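You operate a simulated robot arm through the tools that you are given. There is no shell and no other tool.

The job below is to be done with a simulated robot arm. You get a single attempt, and the scene is never put back.

JOB
Crimp the yellow terminal and pull-test it.
Fine: set the size knob for it; put it back. Set down upright: what you pick out.

The check looks at the end state, three seconds after you hand in, the way a careful person would. Anything else that was tipped, shoved, dropped, spilled or broken makes it a failure.

ROBOT AND FRAMES
A 6-joint arm with a two-finger parallel gripper, fixed in place. Base frame: the origin is at the foot of the arm, x ahead of it, y to its left, z up; the work surface is at about z = 860. Readings come in mm, degrees, newtons and seconds.
With the tool pointing down near the work surface it reaches from about 260 to 680 mm from the base axis. Its first joint turns from -66.0 to 66.0 degrees. Payload 2.9 kg.
The tool frame sits at the grasp point between the pads (the TCP): z along the fingers, y along the line on which they close. The tips reach 30 mm beyond it. Largest opening 110 mm; finger width 20, thickness 10; the body of the gripper, 48 by 112 mm, starts 55 mm behind the TCP.
Orientation is told as [roll, pitch, yaw] about the base's x, y, z axes, in that order, counted from this pose: with the fingers straight down and closing along the base's y, the tool's x points along the base's -x, its y along +y and its z along -z.

CONTROLS
- The arm moves only by the tool jog_arm. Its argument "motion" is text: rows parted by semicolons, each of 7 numbers parted by spaces: the shift along the tool's x, y, z in mm, then the turn, a rotation vector about the tool's x, y, z in degrees, then the closure, from 0 (fully open) to 1 (shut). In form: tx ty tz wx wy wz fingers; .... A call has 1 to 20 rows; each row shifts and turns the commanded pose from where the row before left it, along the tool's axes as they then stand. Rows are played at 5 a second. More than 50 mm and 8.6 degrees between two rows, or a gripper value outside its range, and nothing of the call is played. Where a pose cannot be reached the arm comes as near as it can. A force on the tool above 40 N (or 10 N above the force at the start of the call, whichever is more), or a blocked arm, ends the call early, and 0.2 s more pass. The fingers move at their own pace (about 108 mm/s each) and stop on an object; they squeeze with about 23 N. The grip force told is the motor's: it shows also when the fingers shut on nothing. Time passes only in rows, and 0.2 s behind the last, so rows that do not move let the fingers close. It gives the time, the measured TCP pose, the force on the tool (base axes), the opening and the grip force at its end, in the units of the frame above (readings bear some noise), with the torque about the TCP (base axes, N m) and any sound that the robot's microphone picked up, and new pictures: "show" is both (left out), scene, wrist or none.
- Cameras (640 x 400 px; columns grow to the right, rows downward): "scene" is fixed at [68.7, 426.7, 1391.5]; the picture's right is [-0.83, -0.56, 0.00], its down [-0.27, 0.41, -0.87] and it looks along [0.48, -0.72, -0.49] (base axes); focal length 342 px, centre (320, 200). "wrist" rides on the gripper at [72, 17, -103] in the tool frame; the picture's right is [-0.23, 0.97, 0.00], its down [-0.76, -0.18, -0.62] and it looks along [-0.61, -0.14, 0.78] (tool axes); focal length 222 px, centre (320, 200). There is no depth. A picture from a camera that has moved, and an enlarged one, comes with that camera's place and axes in the base frame and with its lens.
- inspect(camera, box): a new picture of the part [left, top, right, bottom] of that camera's present view, enlarged. It takes no simulated time.
- finish_job(): hands the job in; it is judged then, once.

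Places have to be worked out from the pictures, the camera data and where the tool is seen. Open the gripper and draw the arm clear of the work before you hand the job in, unless the task says otherwise.

The tools are called after "Emit:" as name(argument=value, ...) on one line, values as JSON. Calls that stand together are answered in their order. jog_arm: Moves the arm, as the interface text tells. Its arguments: {"type":"object","properties":{"motion":{"type":"string"},"show":{"type":"string","enum":["both","scene","wrist","none"]}},"required":["motion"]} The other tools are called the same way: inspect (camera, box) takes an enlarged picture of a part of a camera's view; finish_job () hands the job in.

At the start:

```text
t: 0.0
ee_pos: [458.6, 19.5, 1187.7]
orientation: [0.0, 0.0, 0.0]
wrist_force: [-0.3, -0.7, 0.0]
ft_torque: [-0.01, 0.01, -0.01]
width: 110.2
grip_force: 0.1
```

scene: 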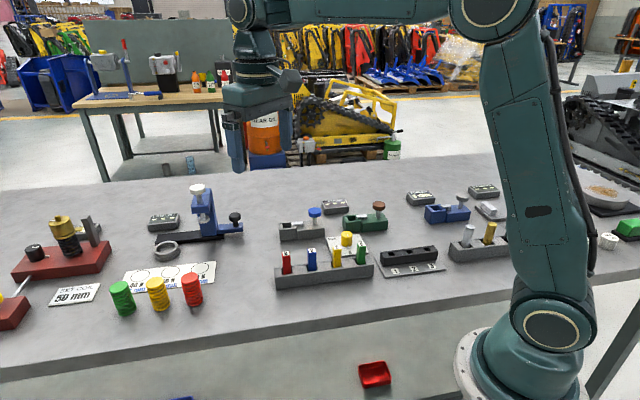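
wrist: 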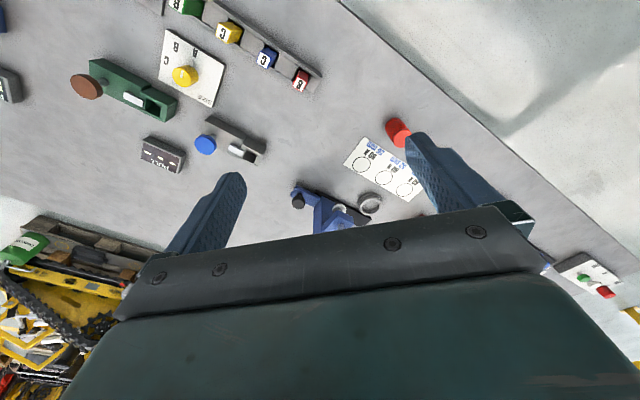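

The scene shows several stations on the bench; I need to find which holds the terminals, crimper and pull-tester. I enlarge several parts of both views first.

Emit:
inspect(camera="scene", box=[380, 170, 540, 280])

Emit:
inspect(camera="scene", box=[260, 190, 400, 290])

Emit:
inspect(camera="scene", box=[100, 170, 260, 320])

Emit:
inspect(camera="scene", box=[0, 200, 130, 340])

Emit:
inspect(camera="wrist", box=[60, 0, 330, 180])

Emit:
inspect(camera="wrist", box=[280, 100, 440, 240])

```text
3.64 times, centred on (460, 225) of scene
camera zoom: at [68.7, 426.7, 1391.5], right [-0.83, -0.56, 0.0], down [-0.27, 0.41, -0.87], along [0.48, -0.72, -0.49], focal length 1244 px, centre (-189, 109)
```

zoom: 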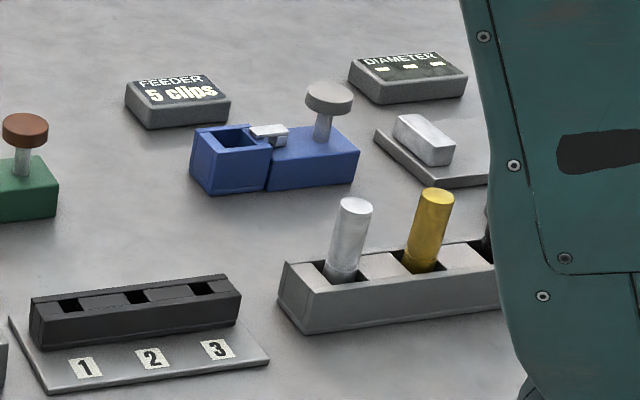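

```text
4.00 times, centred on (330, 240) of scene
camera zoom: at [68.7, 426.7, 1391.5], right [-0.83, -0.56, 0.0], down [-0.27, 0.41, -0.87], along [0.48, -0.72, -0.49], focal length 1368 px, centre (280, 40)
```

zoom: 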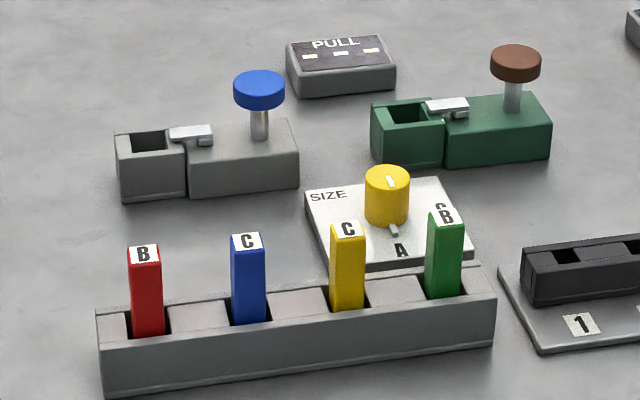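

```text
2.67 times, centred on (180, 245) of scene
camera zoom: at [68.7, 426.7, 1391.5], right [-0.83, -0.56, 0.0], down [-0.27, 0.41, -0.87], along [0.48, -0.72, -0.49], focal length 912 px, centre (693, 80)
```

zoom: 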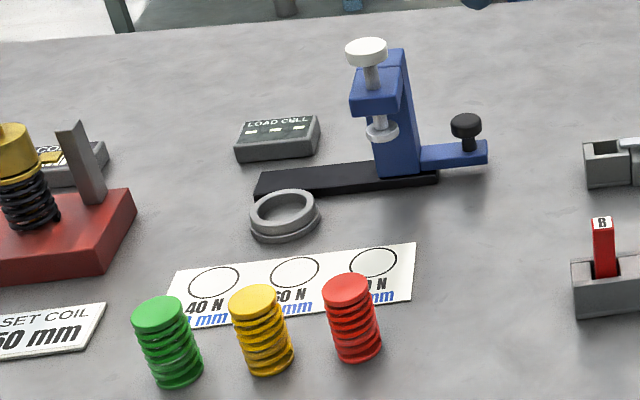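

```text
2.86 times, centred on (65, 270) of scene
camera zoom: at [68.7, 426.7, 1391.5], right [-0.83, -0.56, 0.0], down [-0.27, 0.41, -0.87], along [0.48, -0.72, -0.49], focal length 977 px, centre (1049, 0)
```

zoom: 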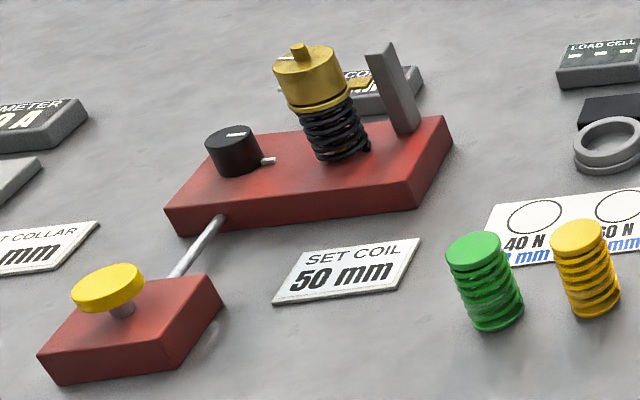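

```text
2.22 times, centred on (195, 90) of wrist
camera zoom: at [385.5, 36.4, 1292.7], right [0.23, 0.97, 0.0], down [0.76, -0.18, 0.62], along [0.61, -0.14, -0.78], focal length 494 px, centre (598, 444)
```

zoom: 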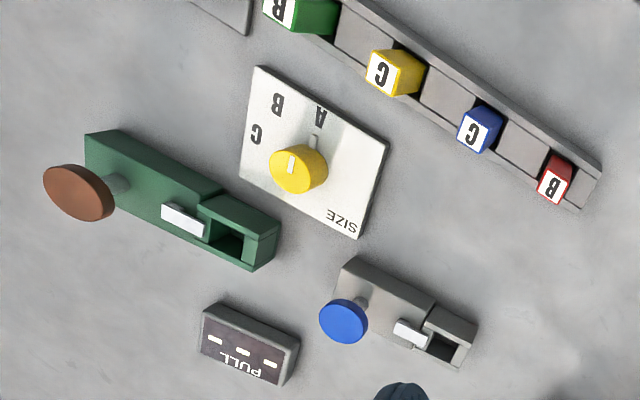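

```text
2.86 times, centred on (360, 170) of wrist
camera zoom: at [385.5, 36.4, 1292.7], right [0.23, 0.97, 0.0], down [0.76, -0.18, 0.62], along [0.61, -0.14, -0.78], focal length 635 px, centre (206, 286)
```

zoom: 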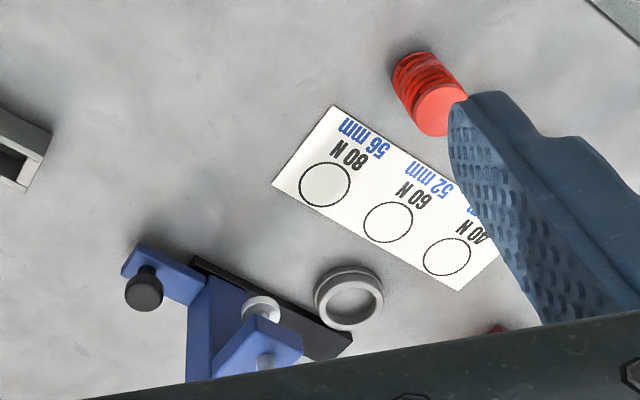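

The crimp station seems to be the terminal rack (red B, blue C, yellow C, green B), the SIZE knob (A/B/C, now at A), and the grey and green devices with the PULL display. I move the arm above that station for a closer look.

Emit:
jog_arm(motion="17.2 -37.4 18 0 0 0 0; 17.2 -37.4 18 0 0 0 0; 17.2 -37.4 18 0 0 0 0; 17.2 -37.4 18 0 0 0 0; 17.2 -37.4 18 0 0 0 0; 0 0 0 0 0 0 0", show="both")

```text
t: 1.4
ee_pos: [371.3, -168.6, 1098.2]
orientation: [0.0, 0.0, 0.0]
wrist_force: [0.6, -0.5, 0.1]
ft_torque: [-0.02, 0.03, -0.01]
width: 109.9
grip_force: 0.0
camera wrist: at [298.4, -152.7, 1203.5], right [0.23, 0.97, 0.0], down [0.76, -0.18, 0.62], along [0.61, -0.14, -0.78], focal length 222 px, centre (320, 200)
```

scene: 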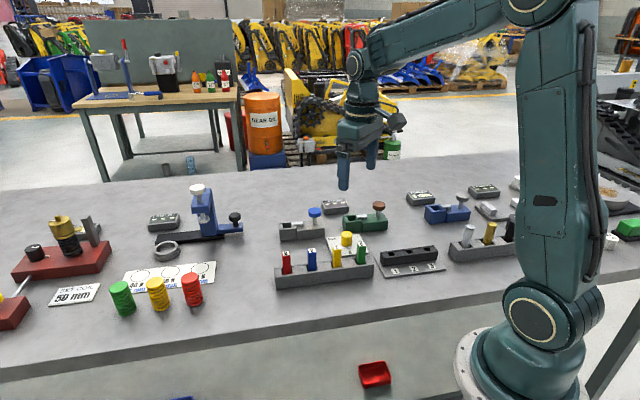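
wrist: 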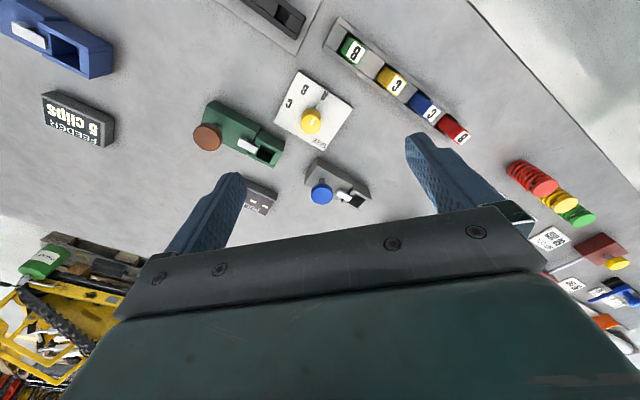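

The wrist camera now looks over the crimp station; I enlarge the knob plate, rack, and both devices.

Emit:
inspect(camera="wrist", box=[180, 60, 400, 215])

Emit:
inspect(camera="wrist", box=[300, 0, 480, 160])

Emit:
inspect(camera="wrist", box=[0, 0, 260, 160])

Emit:
inspect(camera="scene", box=[270, 190, 400, 290])

Emit:
inspect(camera="scene", box=[400, 170, 540, 280])

```text
2.58 times, centred on (290, 138) of wrist
camera zoom: at [298.4, -152.7, 1203.5], right [0.23, 0.97, 0.0], down [0.76, -0.18, 0.62], along [0.61, -0.14, -0.78], focal length 573 px, centre (397, 361)
```

zoom: 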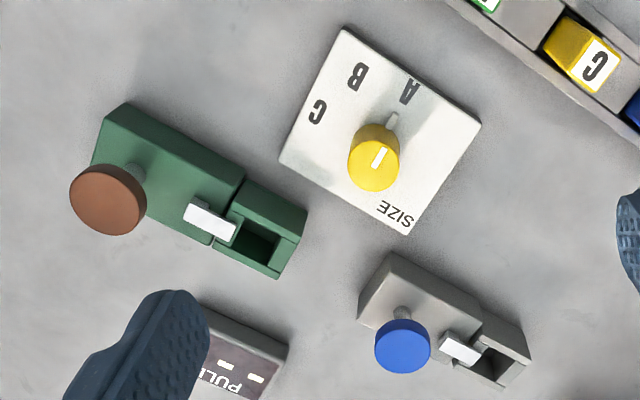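

```text
2.50 times, centred on (390, 80) of wrist
camera zoom: at [298.4, -152.7, 1203.5], right [0.23, 0.97, 0.0], down [0.76, -0.18, 0.62], along [0.61, -0.14, -0.78], focal length 555 px, centre (145, 500)
```

zoom: 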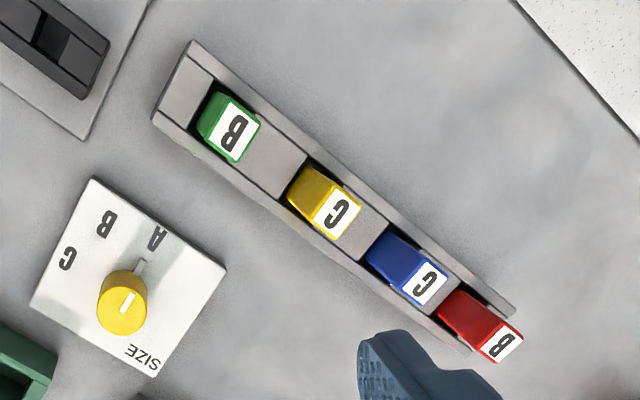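

```text
2.46 times, centred on (130, 80) of wrist
camera zoom: at [298.4, -152.7, 1203.5], right [0.23, 0.97, 0.0], down [0.76, -0.18, 0.62], along [0.61, -0.14, -0.78], focal length 547 px, centre (788, 495)
```

zoom: 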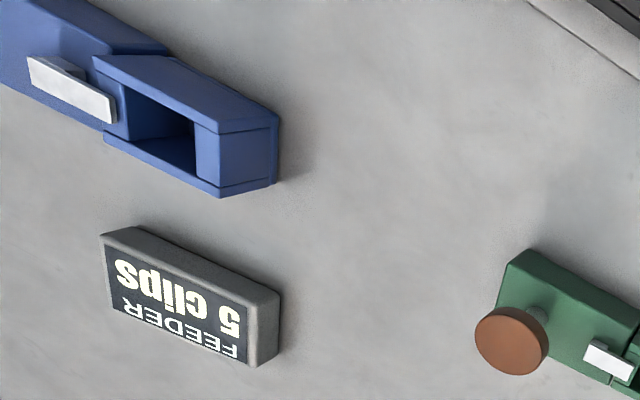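

```text
4.00 times, centred on (335, 240) of scene
camera zoom: at [68.7, 426.7, 1391.5], right [-0.83, -0.56, 0.0], down [-0.27, 0.41, -0.87], along [0.48, -0.72, -0.49], focal length 1368 px, centre (260, 40)
```

zoom: 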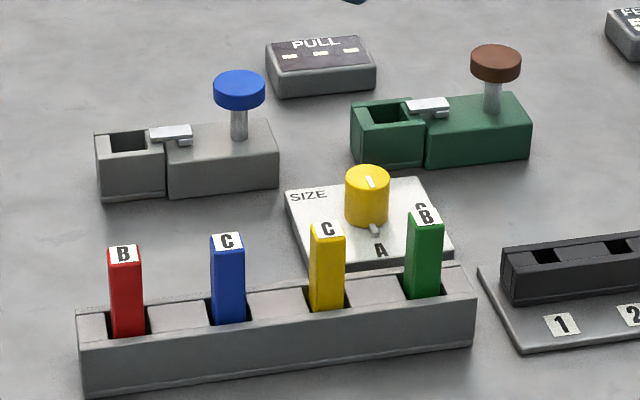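

```text
3.64 times, centred on (470, 225) of scene
camera zoom: at [68.7, 426.7, 1391.5], right [-0.83, -0.56, 0.0], down [-0.27, 0.41, -0.87], along [0.48, -0.72, -0.49], focal length 1244 px, centre (-226, 109)
```

zoom: 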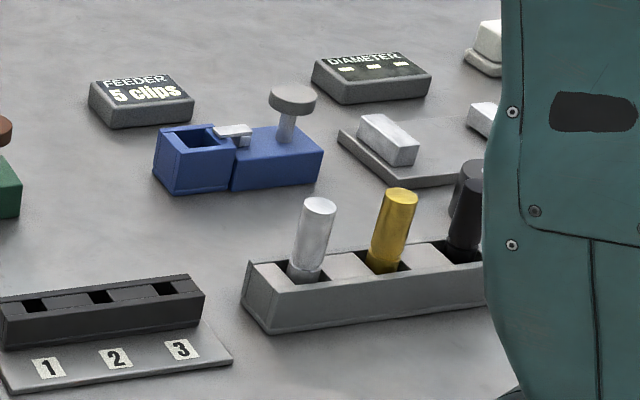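

Judging by display layout (FEEDER display is offset from its device just as PULL is from the green one), the green device is the pull tester and the grey/blue one the crimper. The knob appears to be near (402,-190), pointing to A; C lies about 90° CCW from it. I move above the knob with yaw -45 for a closer look.

Emit:
jog_arm(motion="-15.5 -11 30 0 0 0 0.4; -15.5 -11 30 0 0 0 0.4; 0 0 0 0 0 7.5 0.4; 0 0 0 0 0 7.5 0.4; 0 0 0 0 0 7.5 0.4; 0 0 0 0 0 7.5 0.4; 0 0 0 0 0 7.5 0.4; 0 0 0 0 0 7.5 0.4; 0 0 0 0 0 0 0.4", show="wrist")

```text
t: 3.4
ee_pos: [402.7, -187.9, 1039.6]
orientation: [0.0, 0.0, -45.1]
wrist_force: [0.0, -0.3, 0.4]
ft_torque: [0.0, -0.01, -0.04]
width: 65.5
grip_force: 0.1
camera wrist: at [363.4, -126.2, 1142.4], right [0.85, 0.53, 0.0], down [0.41, -0.66, 0.62], along [0.33, -0.53, -0.78], focal length 222 px, centre (320, 200)
```

wrist: 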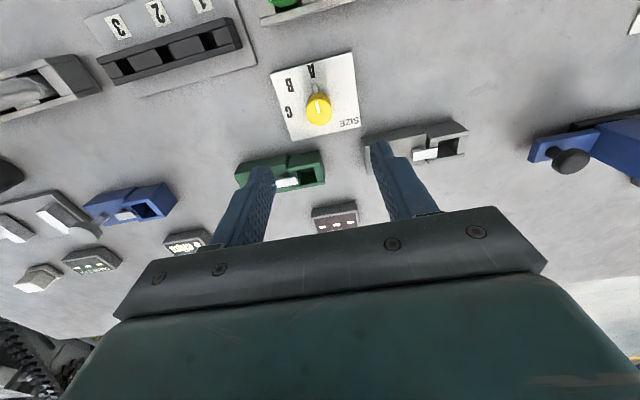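

Emit:
inspect(camera="wrist", box=[260, 45, 370, 145])

Emit:
inspect(camera="wrist", box=[220, 100, 480, 240])

```text
4.00 times, centred on (315, 95) of wrist
camera zoom: at [363.4, -126.2, 1142.4], right [0.85, 0.53, 0.0], down [0.41, -0.66, 0.62], along [0.33, -0.53, -0.78], focal length 888 px, centre (340, 620)
```

zoom: 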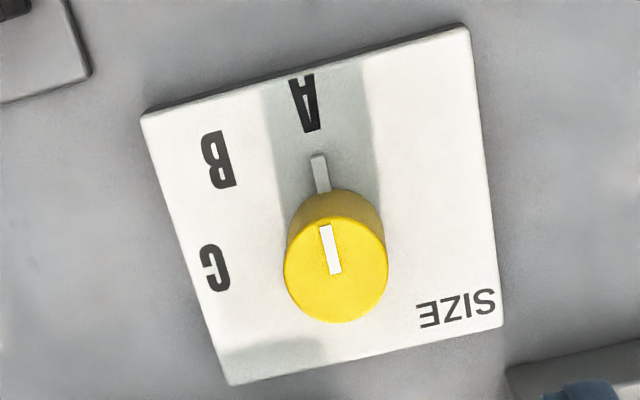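

```text
2.46 times, centred on (350, 170) of wrist
camera zoom: at [363.4, -126.2, 1142.4], right [0.85, 0.53, 0.0], down [0.41, -0.66, 0.62], along [0.33, -0.53, -0.78], focal length 547 px, centre (246, 274)
```

zoom: 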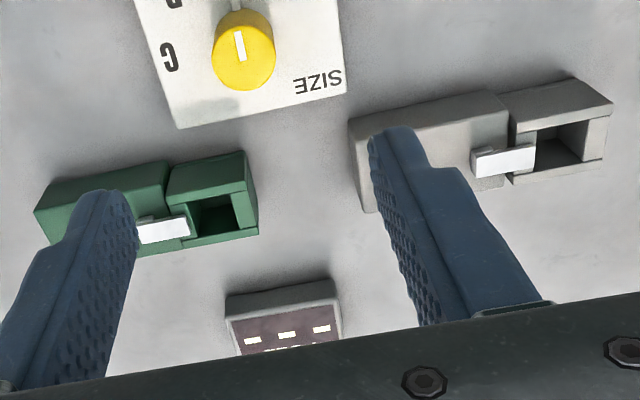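

The knob is at about (402,-191), Ø≈27 mm, top near z≈900; its nub points at A (≈134°) and C lies at ≈228°. I descend around it with the fingers 65 mm apart.

Emit:
jog_arm(motion="-1.3 -2.7 40 0 0 0 0.4; 0 0 40 0 0 0 0.4; 0 0 30 0 0 0 0.4; 0 0 17 0 0 0 0.4; 0 0 0 0 0 0 0.4", show="both")

```text
t: 4.6
ee_pos: [400.9, -193.3, 912.3]
orientation: [0.0, 0.0, -45.0]
wrist_force: [0.0, -0.2, -0.1]
ft_torque: [0.02, 0.04, -0.01]
width: 65.8
grip_force: 0.1
camera wrist: at [362.1, -129.3, 1014.9], right [0.85, 0.53, 0.0], down [0.41, -0.66, 0.62], along [0.33, -0.53, -0.78], focal length 222 px, centre (320, 200)
```

scene: 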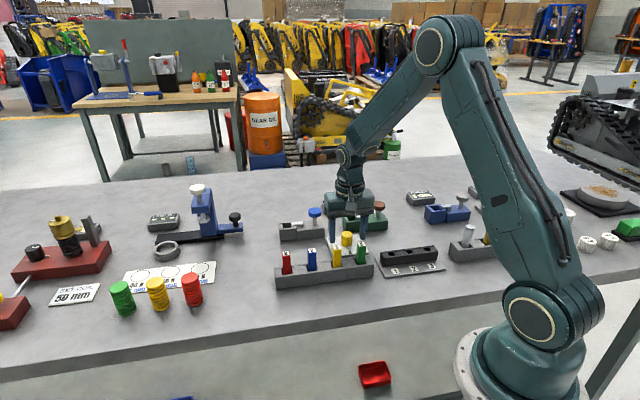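
wrist: 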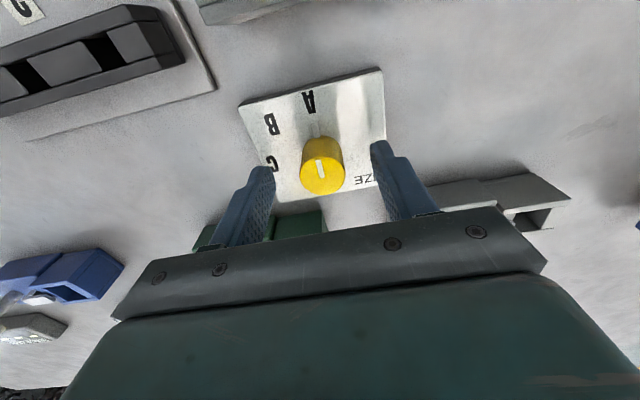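

The knob sits between the fingers, well centred. I close on it and let the fingers settle.

Emit:
jog_arm(motion="0 0 0 0 0 0 0.7; 0 0 0 0 0 0 1; 0 0 0 0 0 0 1; 0 0 0 0 0 0 1", show="wrist")

```text
t: 5.6
ee_pos: [403.1, -189.9, 911.0]
orientation: [0.2, 0.0, -44.8]
wrist_force: [16.5, 14.6, -7.6]
ft_torque: [-0.47, -0.26, -0.04]
width: 27.5
grip_force: 45.1
camera wrist: at [363.0, -128.3, 1015.0], right [0.85, 0.53, 0.0], down [0.41, -0.66, 0.62], along [0.33, -0.53, -0.78], focal length 222 px, centre (320, 200)
```

wrist: 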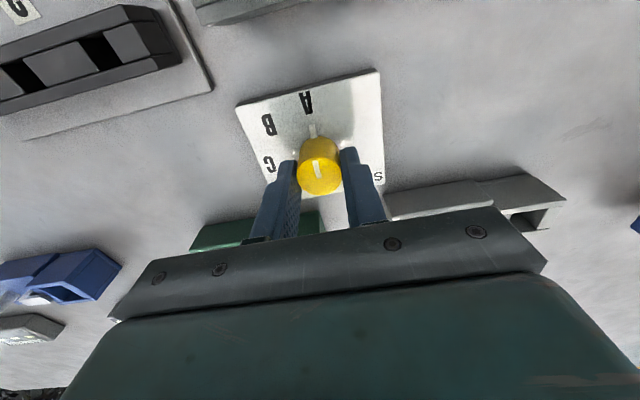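

Gripped at 27.5 mm, with about 22 N side force along tool +y, so the knob is slightly to +y. I shift 1 mm that way to relieve it.

Emit:
jog_arm(motion="0 1 0 0 0 0 1; 0 0 0 0 0 0 1", show="none")

```text
t: 6.2
ee_pos: [403.8, -190.5, 910.4]
orientation: [0.0, 0.0, -44.9]
wrist_force: [11.8, 12.0, -13.1]
ft_torque: [-0.77, -0.76, 0.1]
width: 27.2
grip_force: 45.2
```

Side force drops about 5 N per mm, so I shift another 2.5 mm along tool y.

Emit:
jog_arm(motion="0 1.3 0 0 0 0 1; 0 1.2 0 0 0 0 1; 0 0 0 0 0 0 1", show="none")

```text
t: 7.0
ee_pos: [402.4, -191.1, 912.7]
orientation: [-0.2, 0.2, -45.3]
wrist_force: [-8.9, -6.0, -11.4]
ft_torque: [0.09, -0.45, 0.18]
width: 27.7
grip_force: 44.8
```

Slight overshoot; I back off 0.8 mm and begin turning the knob CCW (yaw +) in 8° steps.

Emit:
jog_arm(motion="0 -0.8 0 0 0 0 1; 0 0 0 0 0 -5 1; 0 0 0 0 0 -8 1; 0 0 0 0 0 -8 1; 0 0 0 0 0 -8 1; 0 0 0 0 0 0 1", show="wrist")

```text
t: 8.4
ee_pos: [403.6, -189.2, 911.7]
orientation: [0.0, 0.1, -15.8]
wrist_force: [-1.9, -0.6, -26.6]
ft_torque: [-0.46, 0.6, 0.0]
width: 27.5
grip_force: 44.8
camera wrist: at [338.4, -154.4, 1015.4], right [0.48, 0.87, 0.0], down [0.69, -0.38, 0.62], along [0.54, -0.3, -0.78], focal length 222 px, centre (320, 200)
```

wrist: 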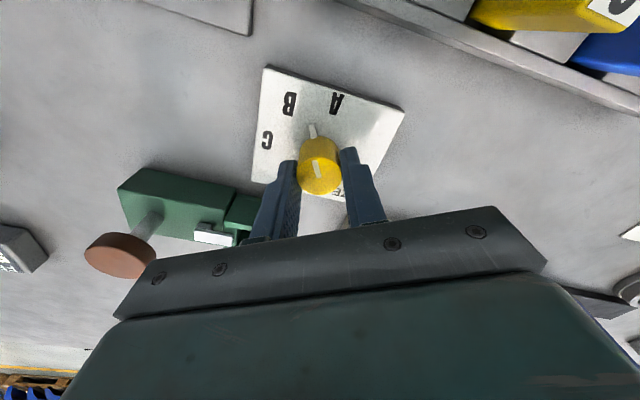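

The knob turns with the fingers (pointer now between A and B). A downward pull of 27 N has built up, so I lower by 1.5 mm to relieve it and check.

Emit:
jog_arm(motion="0 0 1.5 0 0 0 1; 0 0 0 0 0 0 1", show="none")

```text
t: 9.0
ee_pos: [403.8, -189.2, 911.5]
orientation: [0.0, 0.0, -16.1]
wrist_force: [-10.8, 1.3, 7.4]
ft_torque: [0.79, 1.39, 0.03]
width: 27.7
grip_force: 44.7
```

Relieved. I continue turning.

Emit:
jog_arm(motion="0 0 0 0 0 -8 1; 0 0 0 0 0 -8 1; 0 0 0 0 0 -8 1; 0 0 0 0 0 -8 1; 0 0 0 0 0 0 1", show="wrist")

```text
t: 10.2
ee_pos: [403.4, -188.0, 911.0]
orientation: [0.1, 0.0, 16.2]
wrist_force: [-20.0, 12.5, 26.4]
ft_torque: [0.04, -0.06, -0.02]
width: 27.7
grip_force: 45.1
camera wrist: at [329.2, -193.5, 1015.3], right [-0.05, 1.0, 0.0], down [0.78, 0.04, 0.62], along [0.62, 0.03, -0.78], focal length 222 px, centre (320, 200)
```

wrist: 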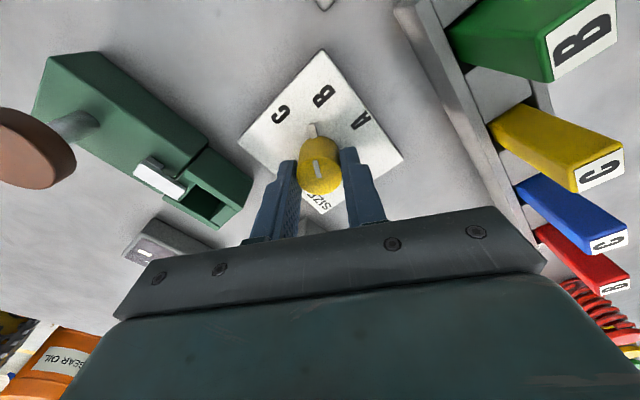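

Pointer now near B. Forces have built up to tool +x/+y and up, so I relieve them by a small shift.

Emit:
jog_arm(motion="0.7 1 -0.6 0 0 0 1; 0.6 0.7 -0.5 0 0 0 1; 0 0 0 0 0 0 1", show="none")

```text
t: 11.0
ee_pos: [403.5, -188.4, 911.7]
orientation: [0.0, -0.1, 16.1]
wrist_force: [2.7, 6.5, 7.0]
ft_torque: [0.48, 0.97, 0.01]
width: 27.3
grip_force: 45.1
```

Forces are low again. I turn the remaining ~29°.

Emit:
jog_arm(motion="0 0 0 0 0 -7.5 1; 0 0 0 0 0 -7.5 1; 0 0 0 0 0 -7.5 1; 0 0 0 0 0 -7 1; 0 0 0 0 0 0 1", show="wrist")

Emit:
inspect(camera="wrist", box=[220, 40, 420, 220])

```text
t: 12.2
ee_pos: [403.1, -188.1, 911.9]
orientation: [0.0, -0.1, 45.7]
wrist_force: [7.5, 13.9, -5.1]
ft_torque: [-0.13, -0.56, -0.24]
width: 27.7
grip_force: 45.0
camera wrist: at [340.0, -228.8, 1015.1], right [-0.54, 0.84, 0.0], down [0.66, 0.42, 0.62], along [0.53, 0.34, -0.78], focal length 222 px, centre (320, 200)
```

wrist: 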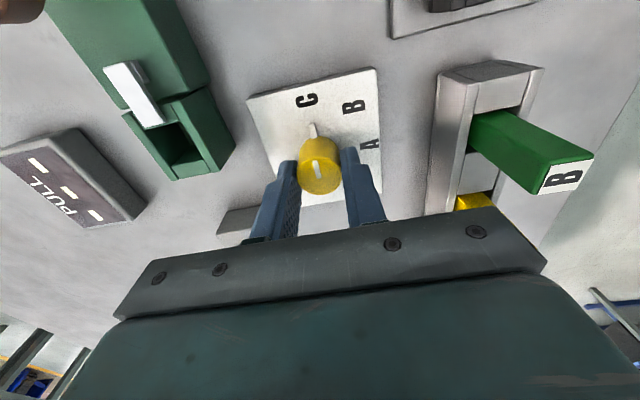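

```text
2.22 times, centred on (320, 130) of wrist
camera zoom: at [340.0, -228.8, 1015.1], right [-0.54, 0.84, 0.0], down [0.66, 0.42, 0.62], along [0.53, 0.34, -0.78], focal length 494 px, centre (320, 356)
```

zoom: 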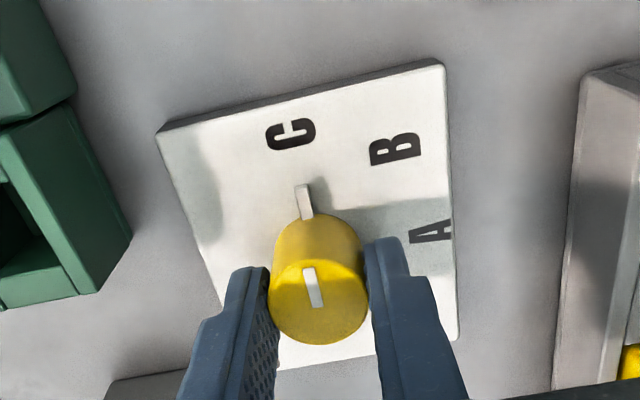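

The pointer now lies straight at C. I open the fingers and look again before rising.

Emit:
jog_arm(motion="0 0 0 0 0 0 0.4; 0 0 0 0 0 0 0.4; 0 0 0 0 0 0 0.4", show="none")

Emit:
inspect(camera="wrist", box=[220, 40, 420, 220])

```text
t: 13.0
ee_pos: [402.3, -189.6, 912.2]
orientation: [-0.1, 0.0, 45.5]
wrist_force: [-0.3, 0.6, 0.4]
ft_torque: [0.04, 0.02, 0.03]
width: 66.2
grip_force: 0.1
```

```text
2.22 times, centred on (320, 130) of wrist
camera zoom: at [339.4, -229.6, 1015.6], right [-0.54, 0.84, 0.0], down [0.66, 0.42, 0.62], along [0.53, 0.33, -0.78], focal length 494 px, centre (320, 356)
```

zoom: 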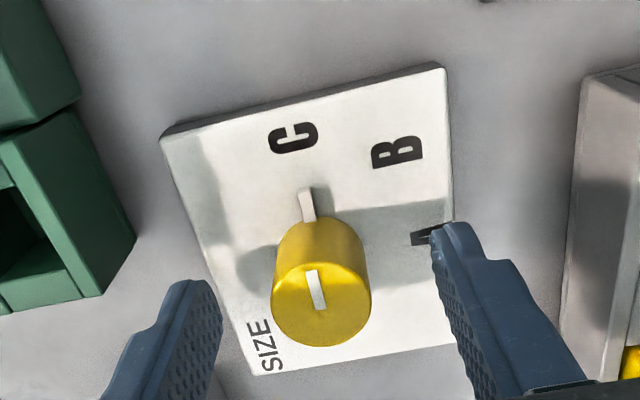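

The knob holds at C. I rise and move over to the yellow terminal near (367,-78) for a closer look, keeping yaw ≈45 so the fingers close across the rack.

Emit:
jog_arm(motion="0 0 -45 0 0 0 0.4; 0 0 -45 0 0 0 0.4; 0 0 -40 0 0 0.5 0.4; -18 34 0 0 0 0 0.4; -18 34 0 0 0 0 0.4; -18.6 34.8 0 0 0 0 0.4; 0 0 0 0 0 0 0.4", show="both")

Emit:
inspect(camera="wrist", box=[220, 40, 420, 220])

```text
t: 14.6
ee_pos: [368.9, -75.1, 1039.4]
orientation: [0.0, 0.0, 45.0]
wrist_force: [-0.6, -0.2, -0.3]
ft_torque: [-0.02, 0.0, -0.02]
width: 65.8
grip_force: 0.0
camera wrist: at [306.0, -116.0, 1145.0], right [-0.53, 0.85, 0.0], down [0.66, 0.41, 0.62], along [0.53, 0.33, -0.78], focal length 222 px, centre (320, 200)
```

scene: 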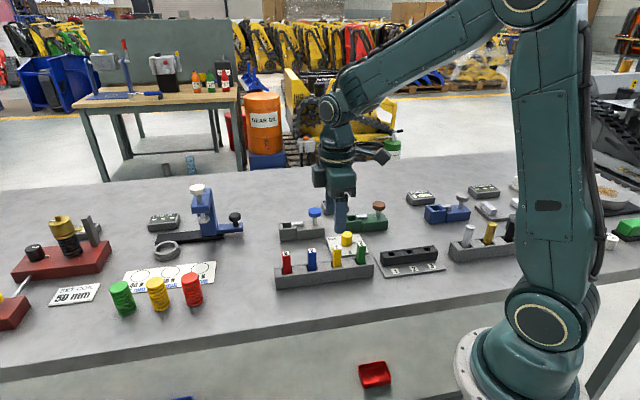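
wrist: 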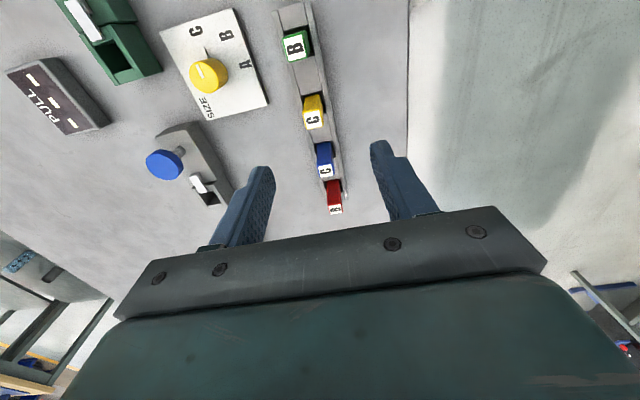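

```text
2.22 times, centred on (320, 130) of wrist
camera zoom: at [306.0, -116.0, 1145.0], right [-0.53, 0.85, 0.0], down [0.66, 0.41, 0.62], along [0.53, 0.33, -0.78], focal length 494 px, centre (320, 356)
```

zoom: 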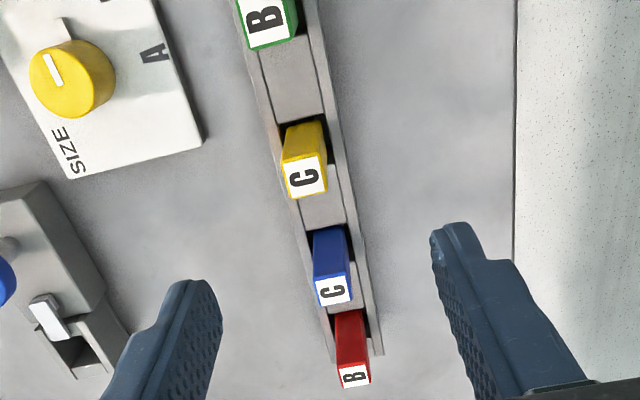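

Yellow terminal top is at about (368.7,-84.8,942), rack axis at 45°, neighbours 53 mm apart. Before picking, I move over the grey device to measure its pocket.

Emit:
jog_arm(motion="-11.7 -41.7 0 0 0 0 0.4; -11.7 -41.7 0 0 0 0 0.4; -11.7 -41.7 0 0 0 0 0.4; -11.7 -41.7 0 0 0 0 0.4; 0 0 0 0 0 0 0.4", show="wrist")

Emit:
inspect(camera="wrist", box=[240, 20, 400, 180])

```text
t: 15.8
ee_pos: [520.9, -160.6, 1043.7]
orientation: [0.0, 0.0, 45.1]
wrist_force: [0.3, 0.9, -0.3]
ft_torque: [0.0, 0.01, 0.03]
width: 66.1
grip_force: 0.0
camera wrist: at [456.5, -200.8, 1146.9], right [-0.53, 0.85, 0.0], down [0.66, 0.41, 0.62], along [0.53, 0.33, -0.78], focal length 222 px, centre (320, 200)
```

wrist: 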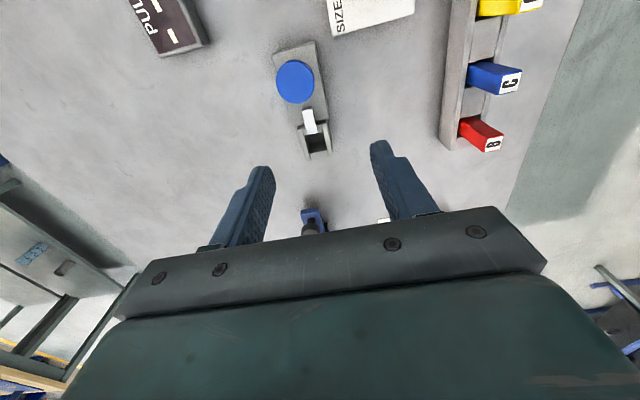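

```text
2.50 times, centred on (320, 100) of wrist
camera zoom: at [456.5, -200.8, 1146.9], right [-0.53, 0.85, 0.0], down [0.66, 0.41, 0.62], along [0.53, 0.33, -0.78], focal length 555 px, centre (320, 450)
```

zoom: 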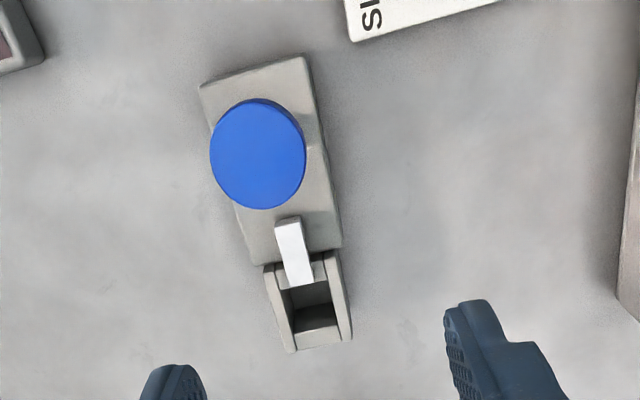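

Emit:
inspect(camera="wrist", box=[290, 95, 350, 170])

Emit:
inspect(camera="scene", box=[270, 195, 400, 275])

```text
5.33 times, centred on (320, 132) of wrist
camera zoom: at [456.5, -200.8, 1146.9], right [-0.53, 0.85, 0.0], down [0.66, 0.41, 0.62], along [0.53, 0.33, -0.78], focal length 1185 px, centre (320, 560)
```

zoom: 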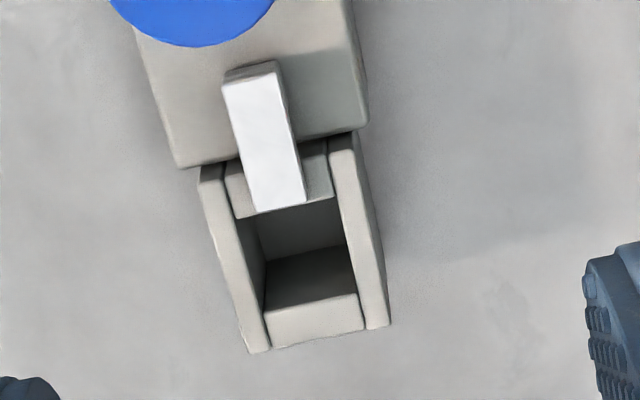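

```text
4.92 times, centred on (335, 235) of scene
camera zoom: at [68.8, 426.7, 1391.5], right [-0.83, -0.56, 0.0], down [-0.27, 0.41, -0.87], along [0.48, -0.72, -0.49], focal length 1684 px, centre (246, 28)
```

zoom: 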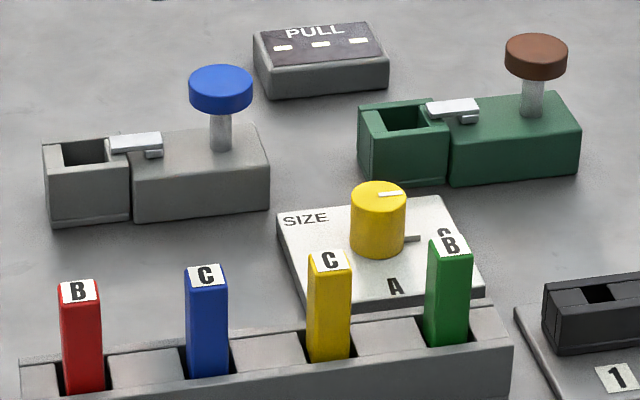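

The grey pocket opening is about 22×23 mm centred near (555,-145.5), so the ~16 mm terminal has ~3 mm of play each side. Now I move over the green device to measure its pocket too.

Emit:
jog_arm(motion="43.5 -1 0 0 0 0 0.4; 43.5 -1 0 0 0 0 0.4; 43.5 -1 0 0 0 0 0.4; 43.5 -1 0 0 0 0 0.4; 0 0 0 0 0 0 0.4", show="wrist")

Emit:
inspect(camera="wrist", box=[240, 20, 400, 180])

```text
t: 17.0
ee_pos: [399.2, -289.4, 1041.1]
orientation: [0.0, 0.1, 45.0]
wrist_force: [-1.2, -0.4, -1.1]
ft_torque: [-0.01, 0.01, -0.01]
width: 65.9
grip_force: 0.0
camera wrist: at [336.4, -328.9, 1144.7], right [-0.53, 0.85, 0.0], down [0.66, 0.41, 0.62], along [0.53, 0.33, -0.78], focal length 222 px, centre (320, 200)
```

wrist: 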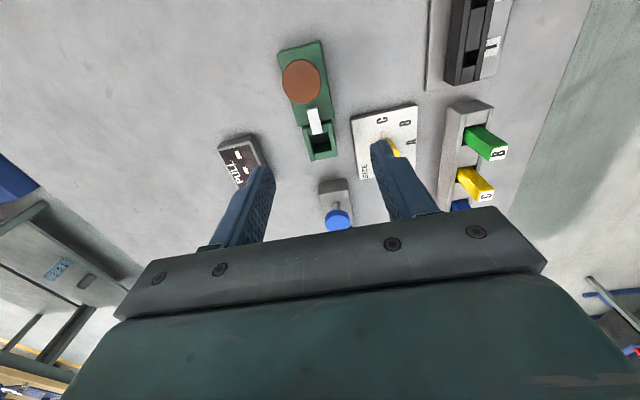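

```text
2.50 times, centred on (320, 100) of wrist
camera zoom: at [336.4, -328.9, 1144.7], right [-0.53, 0.85, 0.0], down [0.66, 0.41, 0.62], along [0.53, 0.33, -0.78], focal length 555 px, centre (320, 450)
```

zoom: 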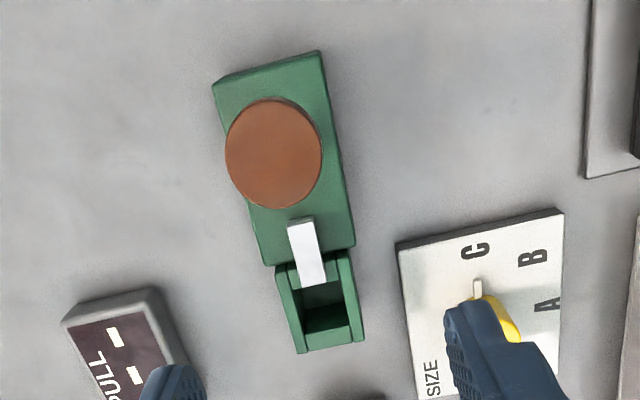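

Emit:
inspect(camera="wrist", box=[290, 95, 350, 170])

Emit:
inspect(camera="wrist", box=[205, 125, 285, 200])

```text
5.33 times, centred on (320, 132) of wrist
camera zoom: at [336.4, -328.9, 1144.7], right [-0.53, 0.85, 0.0], down [0.66, 0.41, 0.62], along [0.53, 0.33, -0.78], focal length 1185 px, centre (320, 560)
```

zoom: 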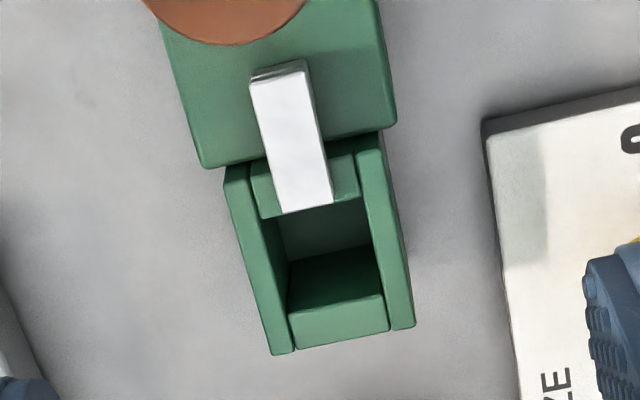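

```text
5.33 times, centred on (245, 162) of wrist
camera zoom: at [336.4, -328.9, 1144.7], right [-0.53, 0.85, 0.0], down [0.66, 0.41, 0.62], along [0.53, 0.33, -0.78], focal length 1185 px, centre (720, 400)
```

zoom: 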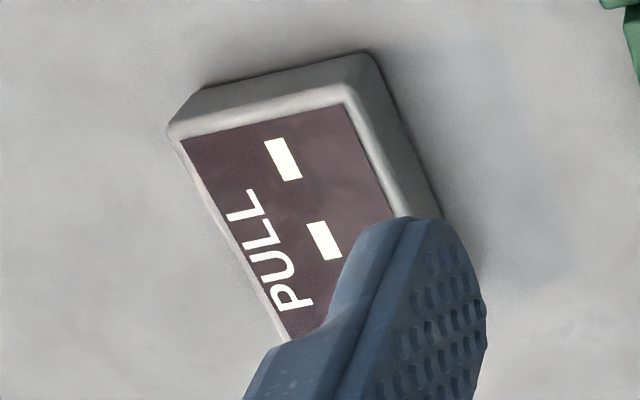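

Both devices share the same geometry, and the PULL display sits relative to the green one exactly as FEEDER sits to its device – green is the puller, grey the crimper. Now I go above the yellow terminal and check alignment.

Emit:
jog_arm(motion="-20.3 27.5 0 0 0 0 0.4; -20.3 27.5 0 0 0 0 0.4; -20.3 27.6 0 0 0 0 0.4; -20.3 27.6 0 0 0 0 0.4; -20.3 27.6 0 0 0 0 0.4; -20.3 27.5 0 0 0 0 0.4; 0 0 30 0 0 0 0.4; 0 0 20 0 0 0 0.4; 0 0 0 0 0 0 0.4", show="both")

Emit:
inspect(camera="wrist", box=[230, 60, 410, 220])

```text
t: 19.0
ee_pos: [367.1, -83.9, 990.8]
orientation: [0.0, 0.0, 44.9]
wrist_force: [0.6, -0.4, 0.5]
ft_torque: [-0.02, -0.01, 0.0]
width: 66.0
grip_force: 0.1
camera wrist: at [304.8, -124.8, 1095.4], right [-0.53, 0.85, 0.0], down [0.66, 0.41, 0.62], along [0.53, 0.33, -0.78], focal length 222 px, centre (320, 200)
```

scene: 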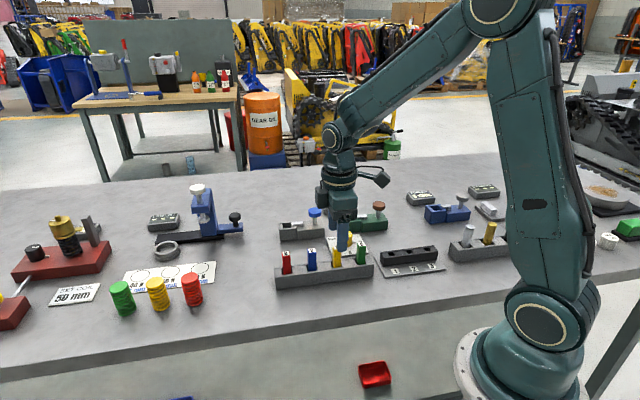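
wrist: 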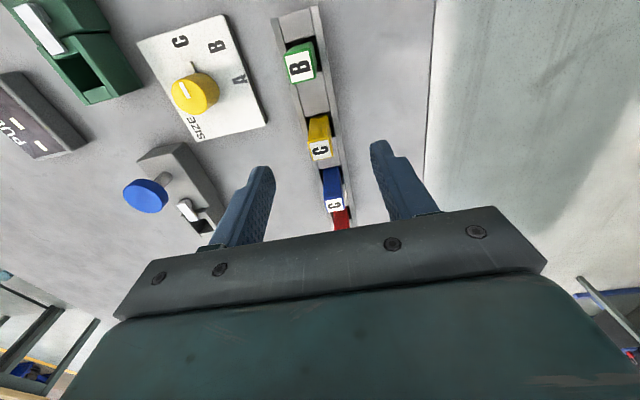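

```text
2.50 times, centred on (320, 140) of wrist
camera zoom: at [304.8, -124.8, 1095.4], right [-0.53, 0.85, 0.0], down [0.66, 0.41, 0.62], along [0.53, 0.33, -0.78], focal length 555 px, centre (320, 350)
```

zoom: 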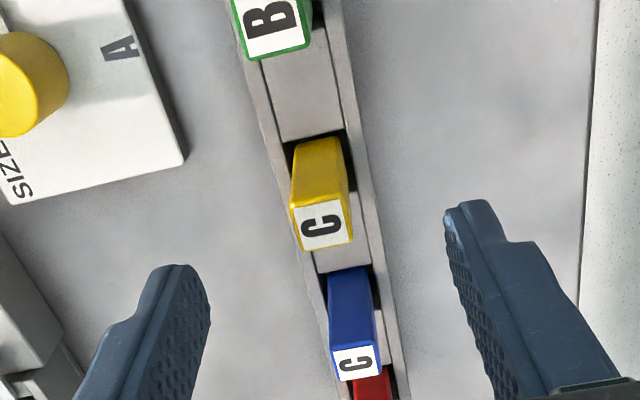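

The terminal is centred between the fingers (offset <1 mm). I descend 56 mm to TCP z≈936, tips just above the rack, and check.

Emit:
jog_arm(motion="0 0 25 0 0 0 0.4; 0 0.3 20 0 0 0 0.4; 0 0.3 11 0 0 0 0.4; 0 0 0 0 0 0 0.4", show="both")

Emit:
inspect(camera="wrist", box=[230, 100, 410, 240])

Emit:
inspect(camera="scene", box=[270, 190, 400, 290])

```text
t: 20.0
ee_pos: [366.2, -85.2, 934.2]
orientation: [0.0, 0.0, 44.9]
wrist_force: [1.1, -0.3, -0.5]
ft_torque: [-0.01, 0.0, -0.01]
width: 66.0
grip_force: 0.0
camera wrist: at [303.2, -125.2, 1037.7], right [-0.53, 0.85, 0.0], down [0.66, 0.41, 0.62], along [0.53, 0.33, -0.78], focal length 222 px, centre (320, 200)
```

scene: 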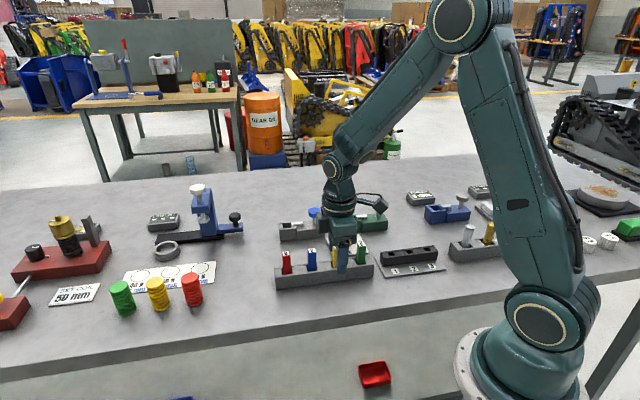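
wrist: 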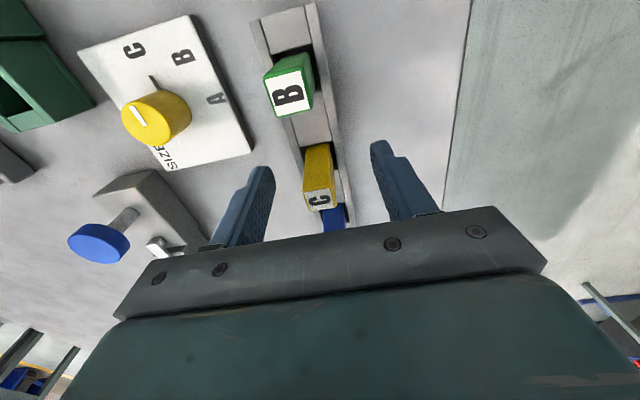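

```text
2.86 times, centred on (320, 170) of wrist
camera zoom: at [303.2, -125.2, 1037.7], right [-0.53, 0.85, 0.0], down [0.66, 0.41, 0.62], along [0.53, 0.33, -0.78], focal length 635 px, centre (320, 286)
```

zoom: 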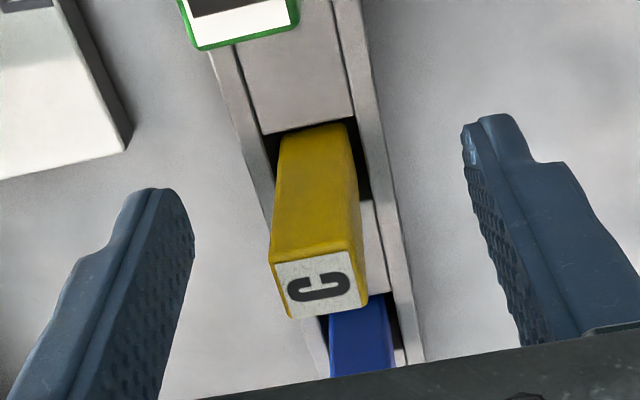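

```text
4.00 times, centred on (335, 240) of scene
camera zoom: at [68.7, 426.7, 1391.5], right [-0.83, -0.56, 0.0], down [-0.27, 0.41, -0.87], along [0.48, -0.72, -0.49], focal length 1368 px, centre (260, 40)
```

zoom: 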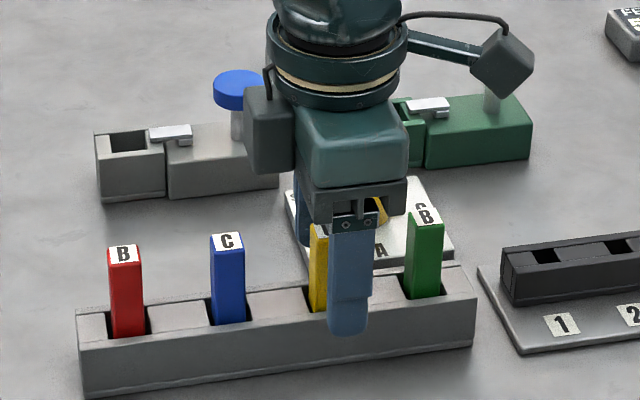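

Alignment is good (within ~1.5 mm). I close the fingers on the terminal.

Emit:
jog_arm(motion="0 0 0 0 0 0 0.6; 0 0 0 0 0 0 0.75; 0 0 0 0 0 0 1; 0 0 0 0 0 0 1; 0 0 0 0 0 0 1", show="wrist")

Emit:
inspect(camera="wrist", box=[230, 100, 410, 240])

```text
t: 21.2
ee_pos: [365.6, -85.7, 932.9]
orientation: [0.0, 0.0, 45.0]
wrist_force: [-0.2, -0.2, 0.5]
ft_torque: [0.01, 0.02, -0.02]
width: 16.1
grip_force: 22.9
camera wrist: at [303.3, -125.2, 1038.0], right [-0.53, 0.85, 0.0], down [0.66, 0.41, 0.62], along [0.53, 0.33, -0.78], focal length 222 px, centre (320, 200)
```

wrist: 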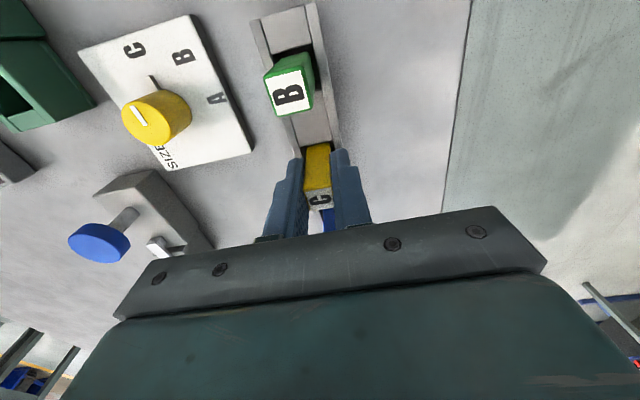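

```text
2.86 times, centred on (320, 170) of wrist
camera zoom: at [303.3, -125.2, 1038.0], right [-0.53, 0.85, 0.0], down [0.66, 0.41, 0.62], along [0.53, 0.33, -0.78], focal length 635 px, centre (320, 286)
```

zoom: 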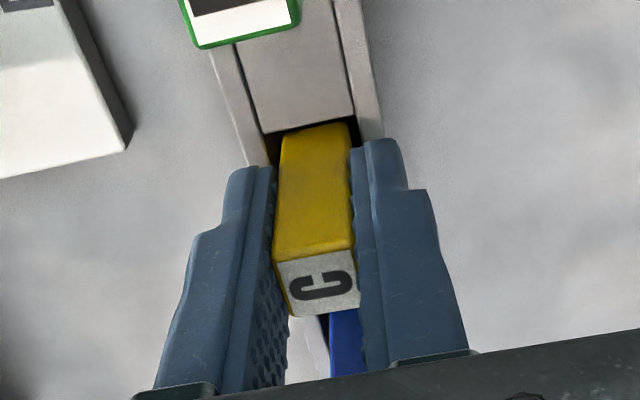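

Gripped at 16.1 mm with no side force. I lift it gently out of the rack.

Emit:
jog_arm(motion="0 0 -5 0 0 0 1; 0 0 -10 0 0 0 1; 0 0 -15 0 0 0 1; 0 0 -20 0 0 0 1; 0 0 -20 0 0 0 1; 0 0 -20 0 0 0 1; 0 0 0 0 0 0 1", show="both")

Emit:
inspect(camera="scene", box=[270, 160, 400, 290])

Emit:
inspect(camera="wrist", box=[230, 60, 410, 240])

```text
t: 22.8
ee_pos: [368.6, -85.4, 1025.9]
orientation: [-0.1, 0.0, 45.0]
wrist_force: [0.5, 0.0, -0.6]
ft_torque: [0.0, -0.02, -0.02]
width: 16.3
grip_force: 23.3
camera wrist: at [305.6, -124.9, 1129.7], right [-0.53, 0.85, 0.0], down [0.66, 0.41, 0.62], along [0.53, 0.33, -0.78], focal length 222 px, centre (320, 200)
```

scene: 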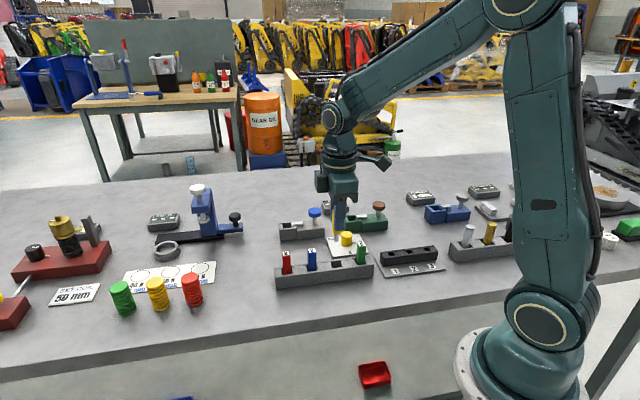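
wrist: 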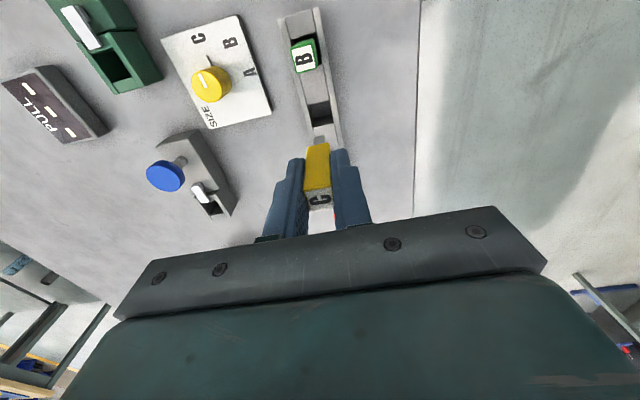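

```text
3.08 times, centred on (335, 225) of scene
camera zoom: at [68.7, 426.7, 1391.5], right [-0.83, -0.56, 0.0], down [-0.27, 0.41, -0.87], along [0.48, -0.72, -0.49], focal length 1052 px, centre (274, 123)
```

zoom: 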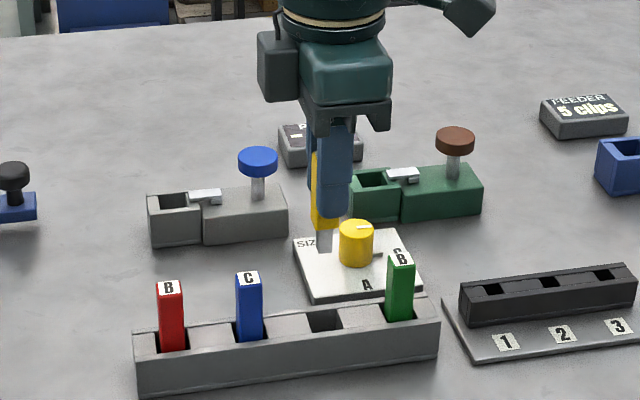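

```text
2.22 times, centred on (320, 150) of wrist
camera zoom: at [305.6, -124.9, 1129.7], right [-0.53, 0.85, 0.0], down [0.66, 0.41, 0.62], along [0.53, 0.33, -0.78], focal length 494 px, centre (320, 311)
```

zoom: 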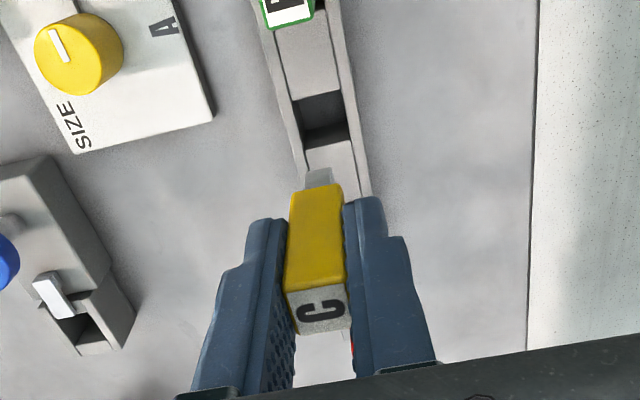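

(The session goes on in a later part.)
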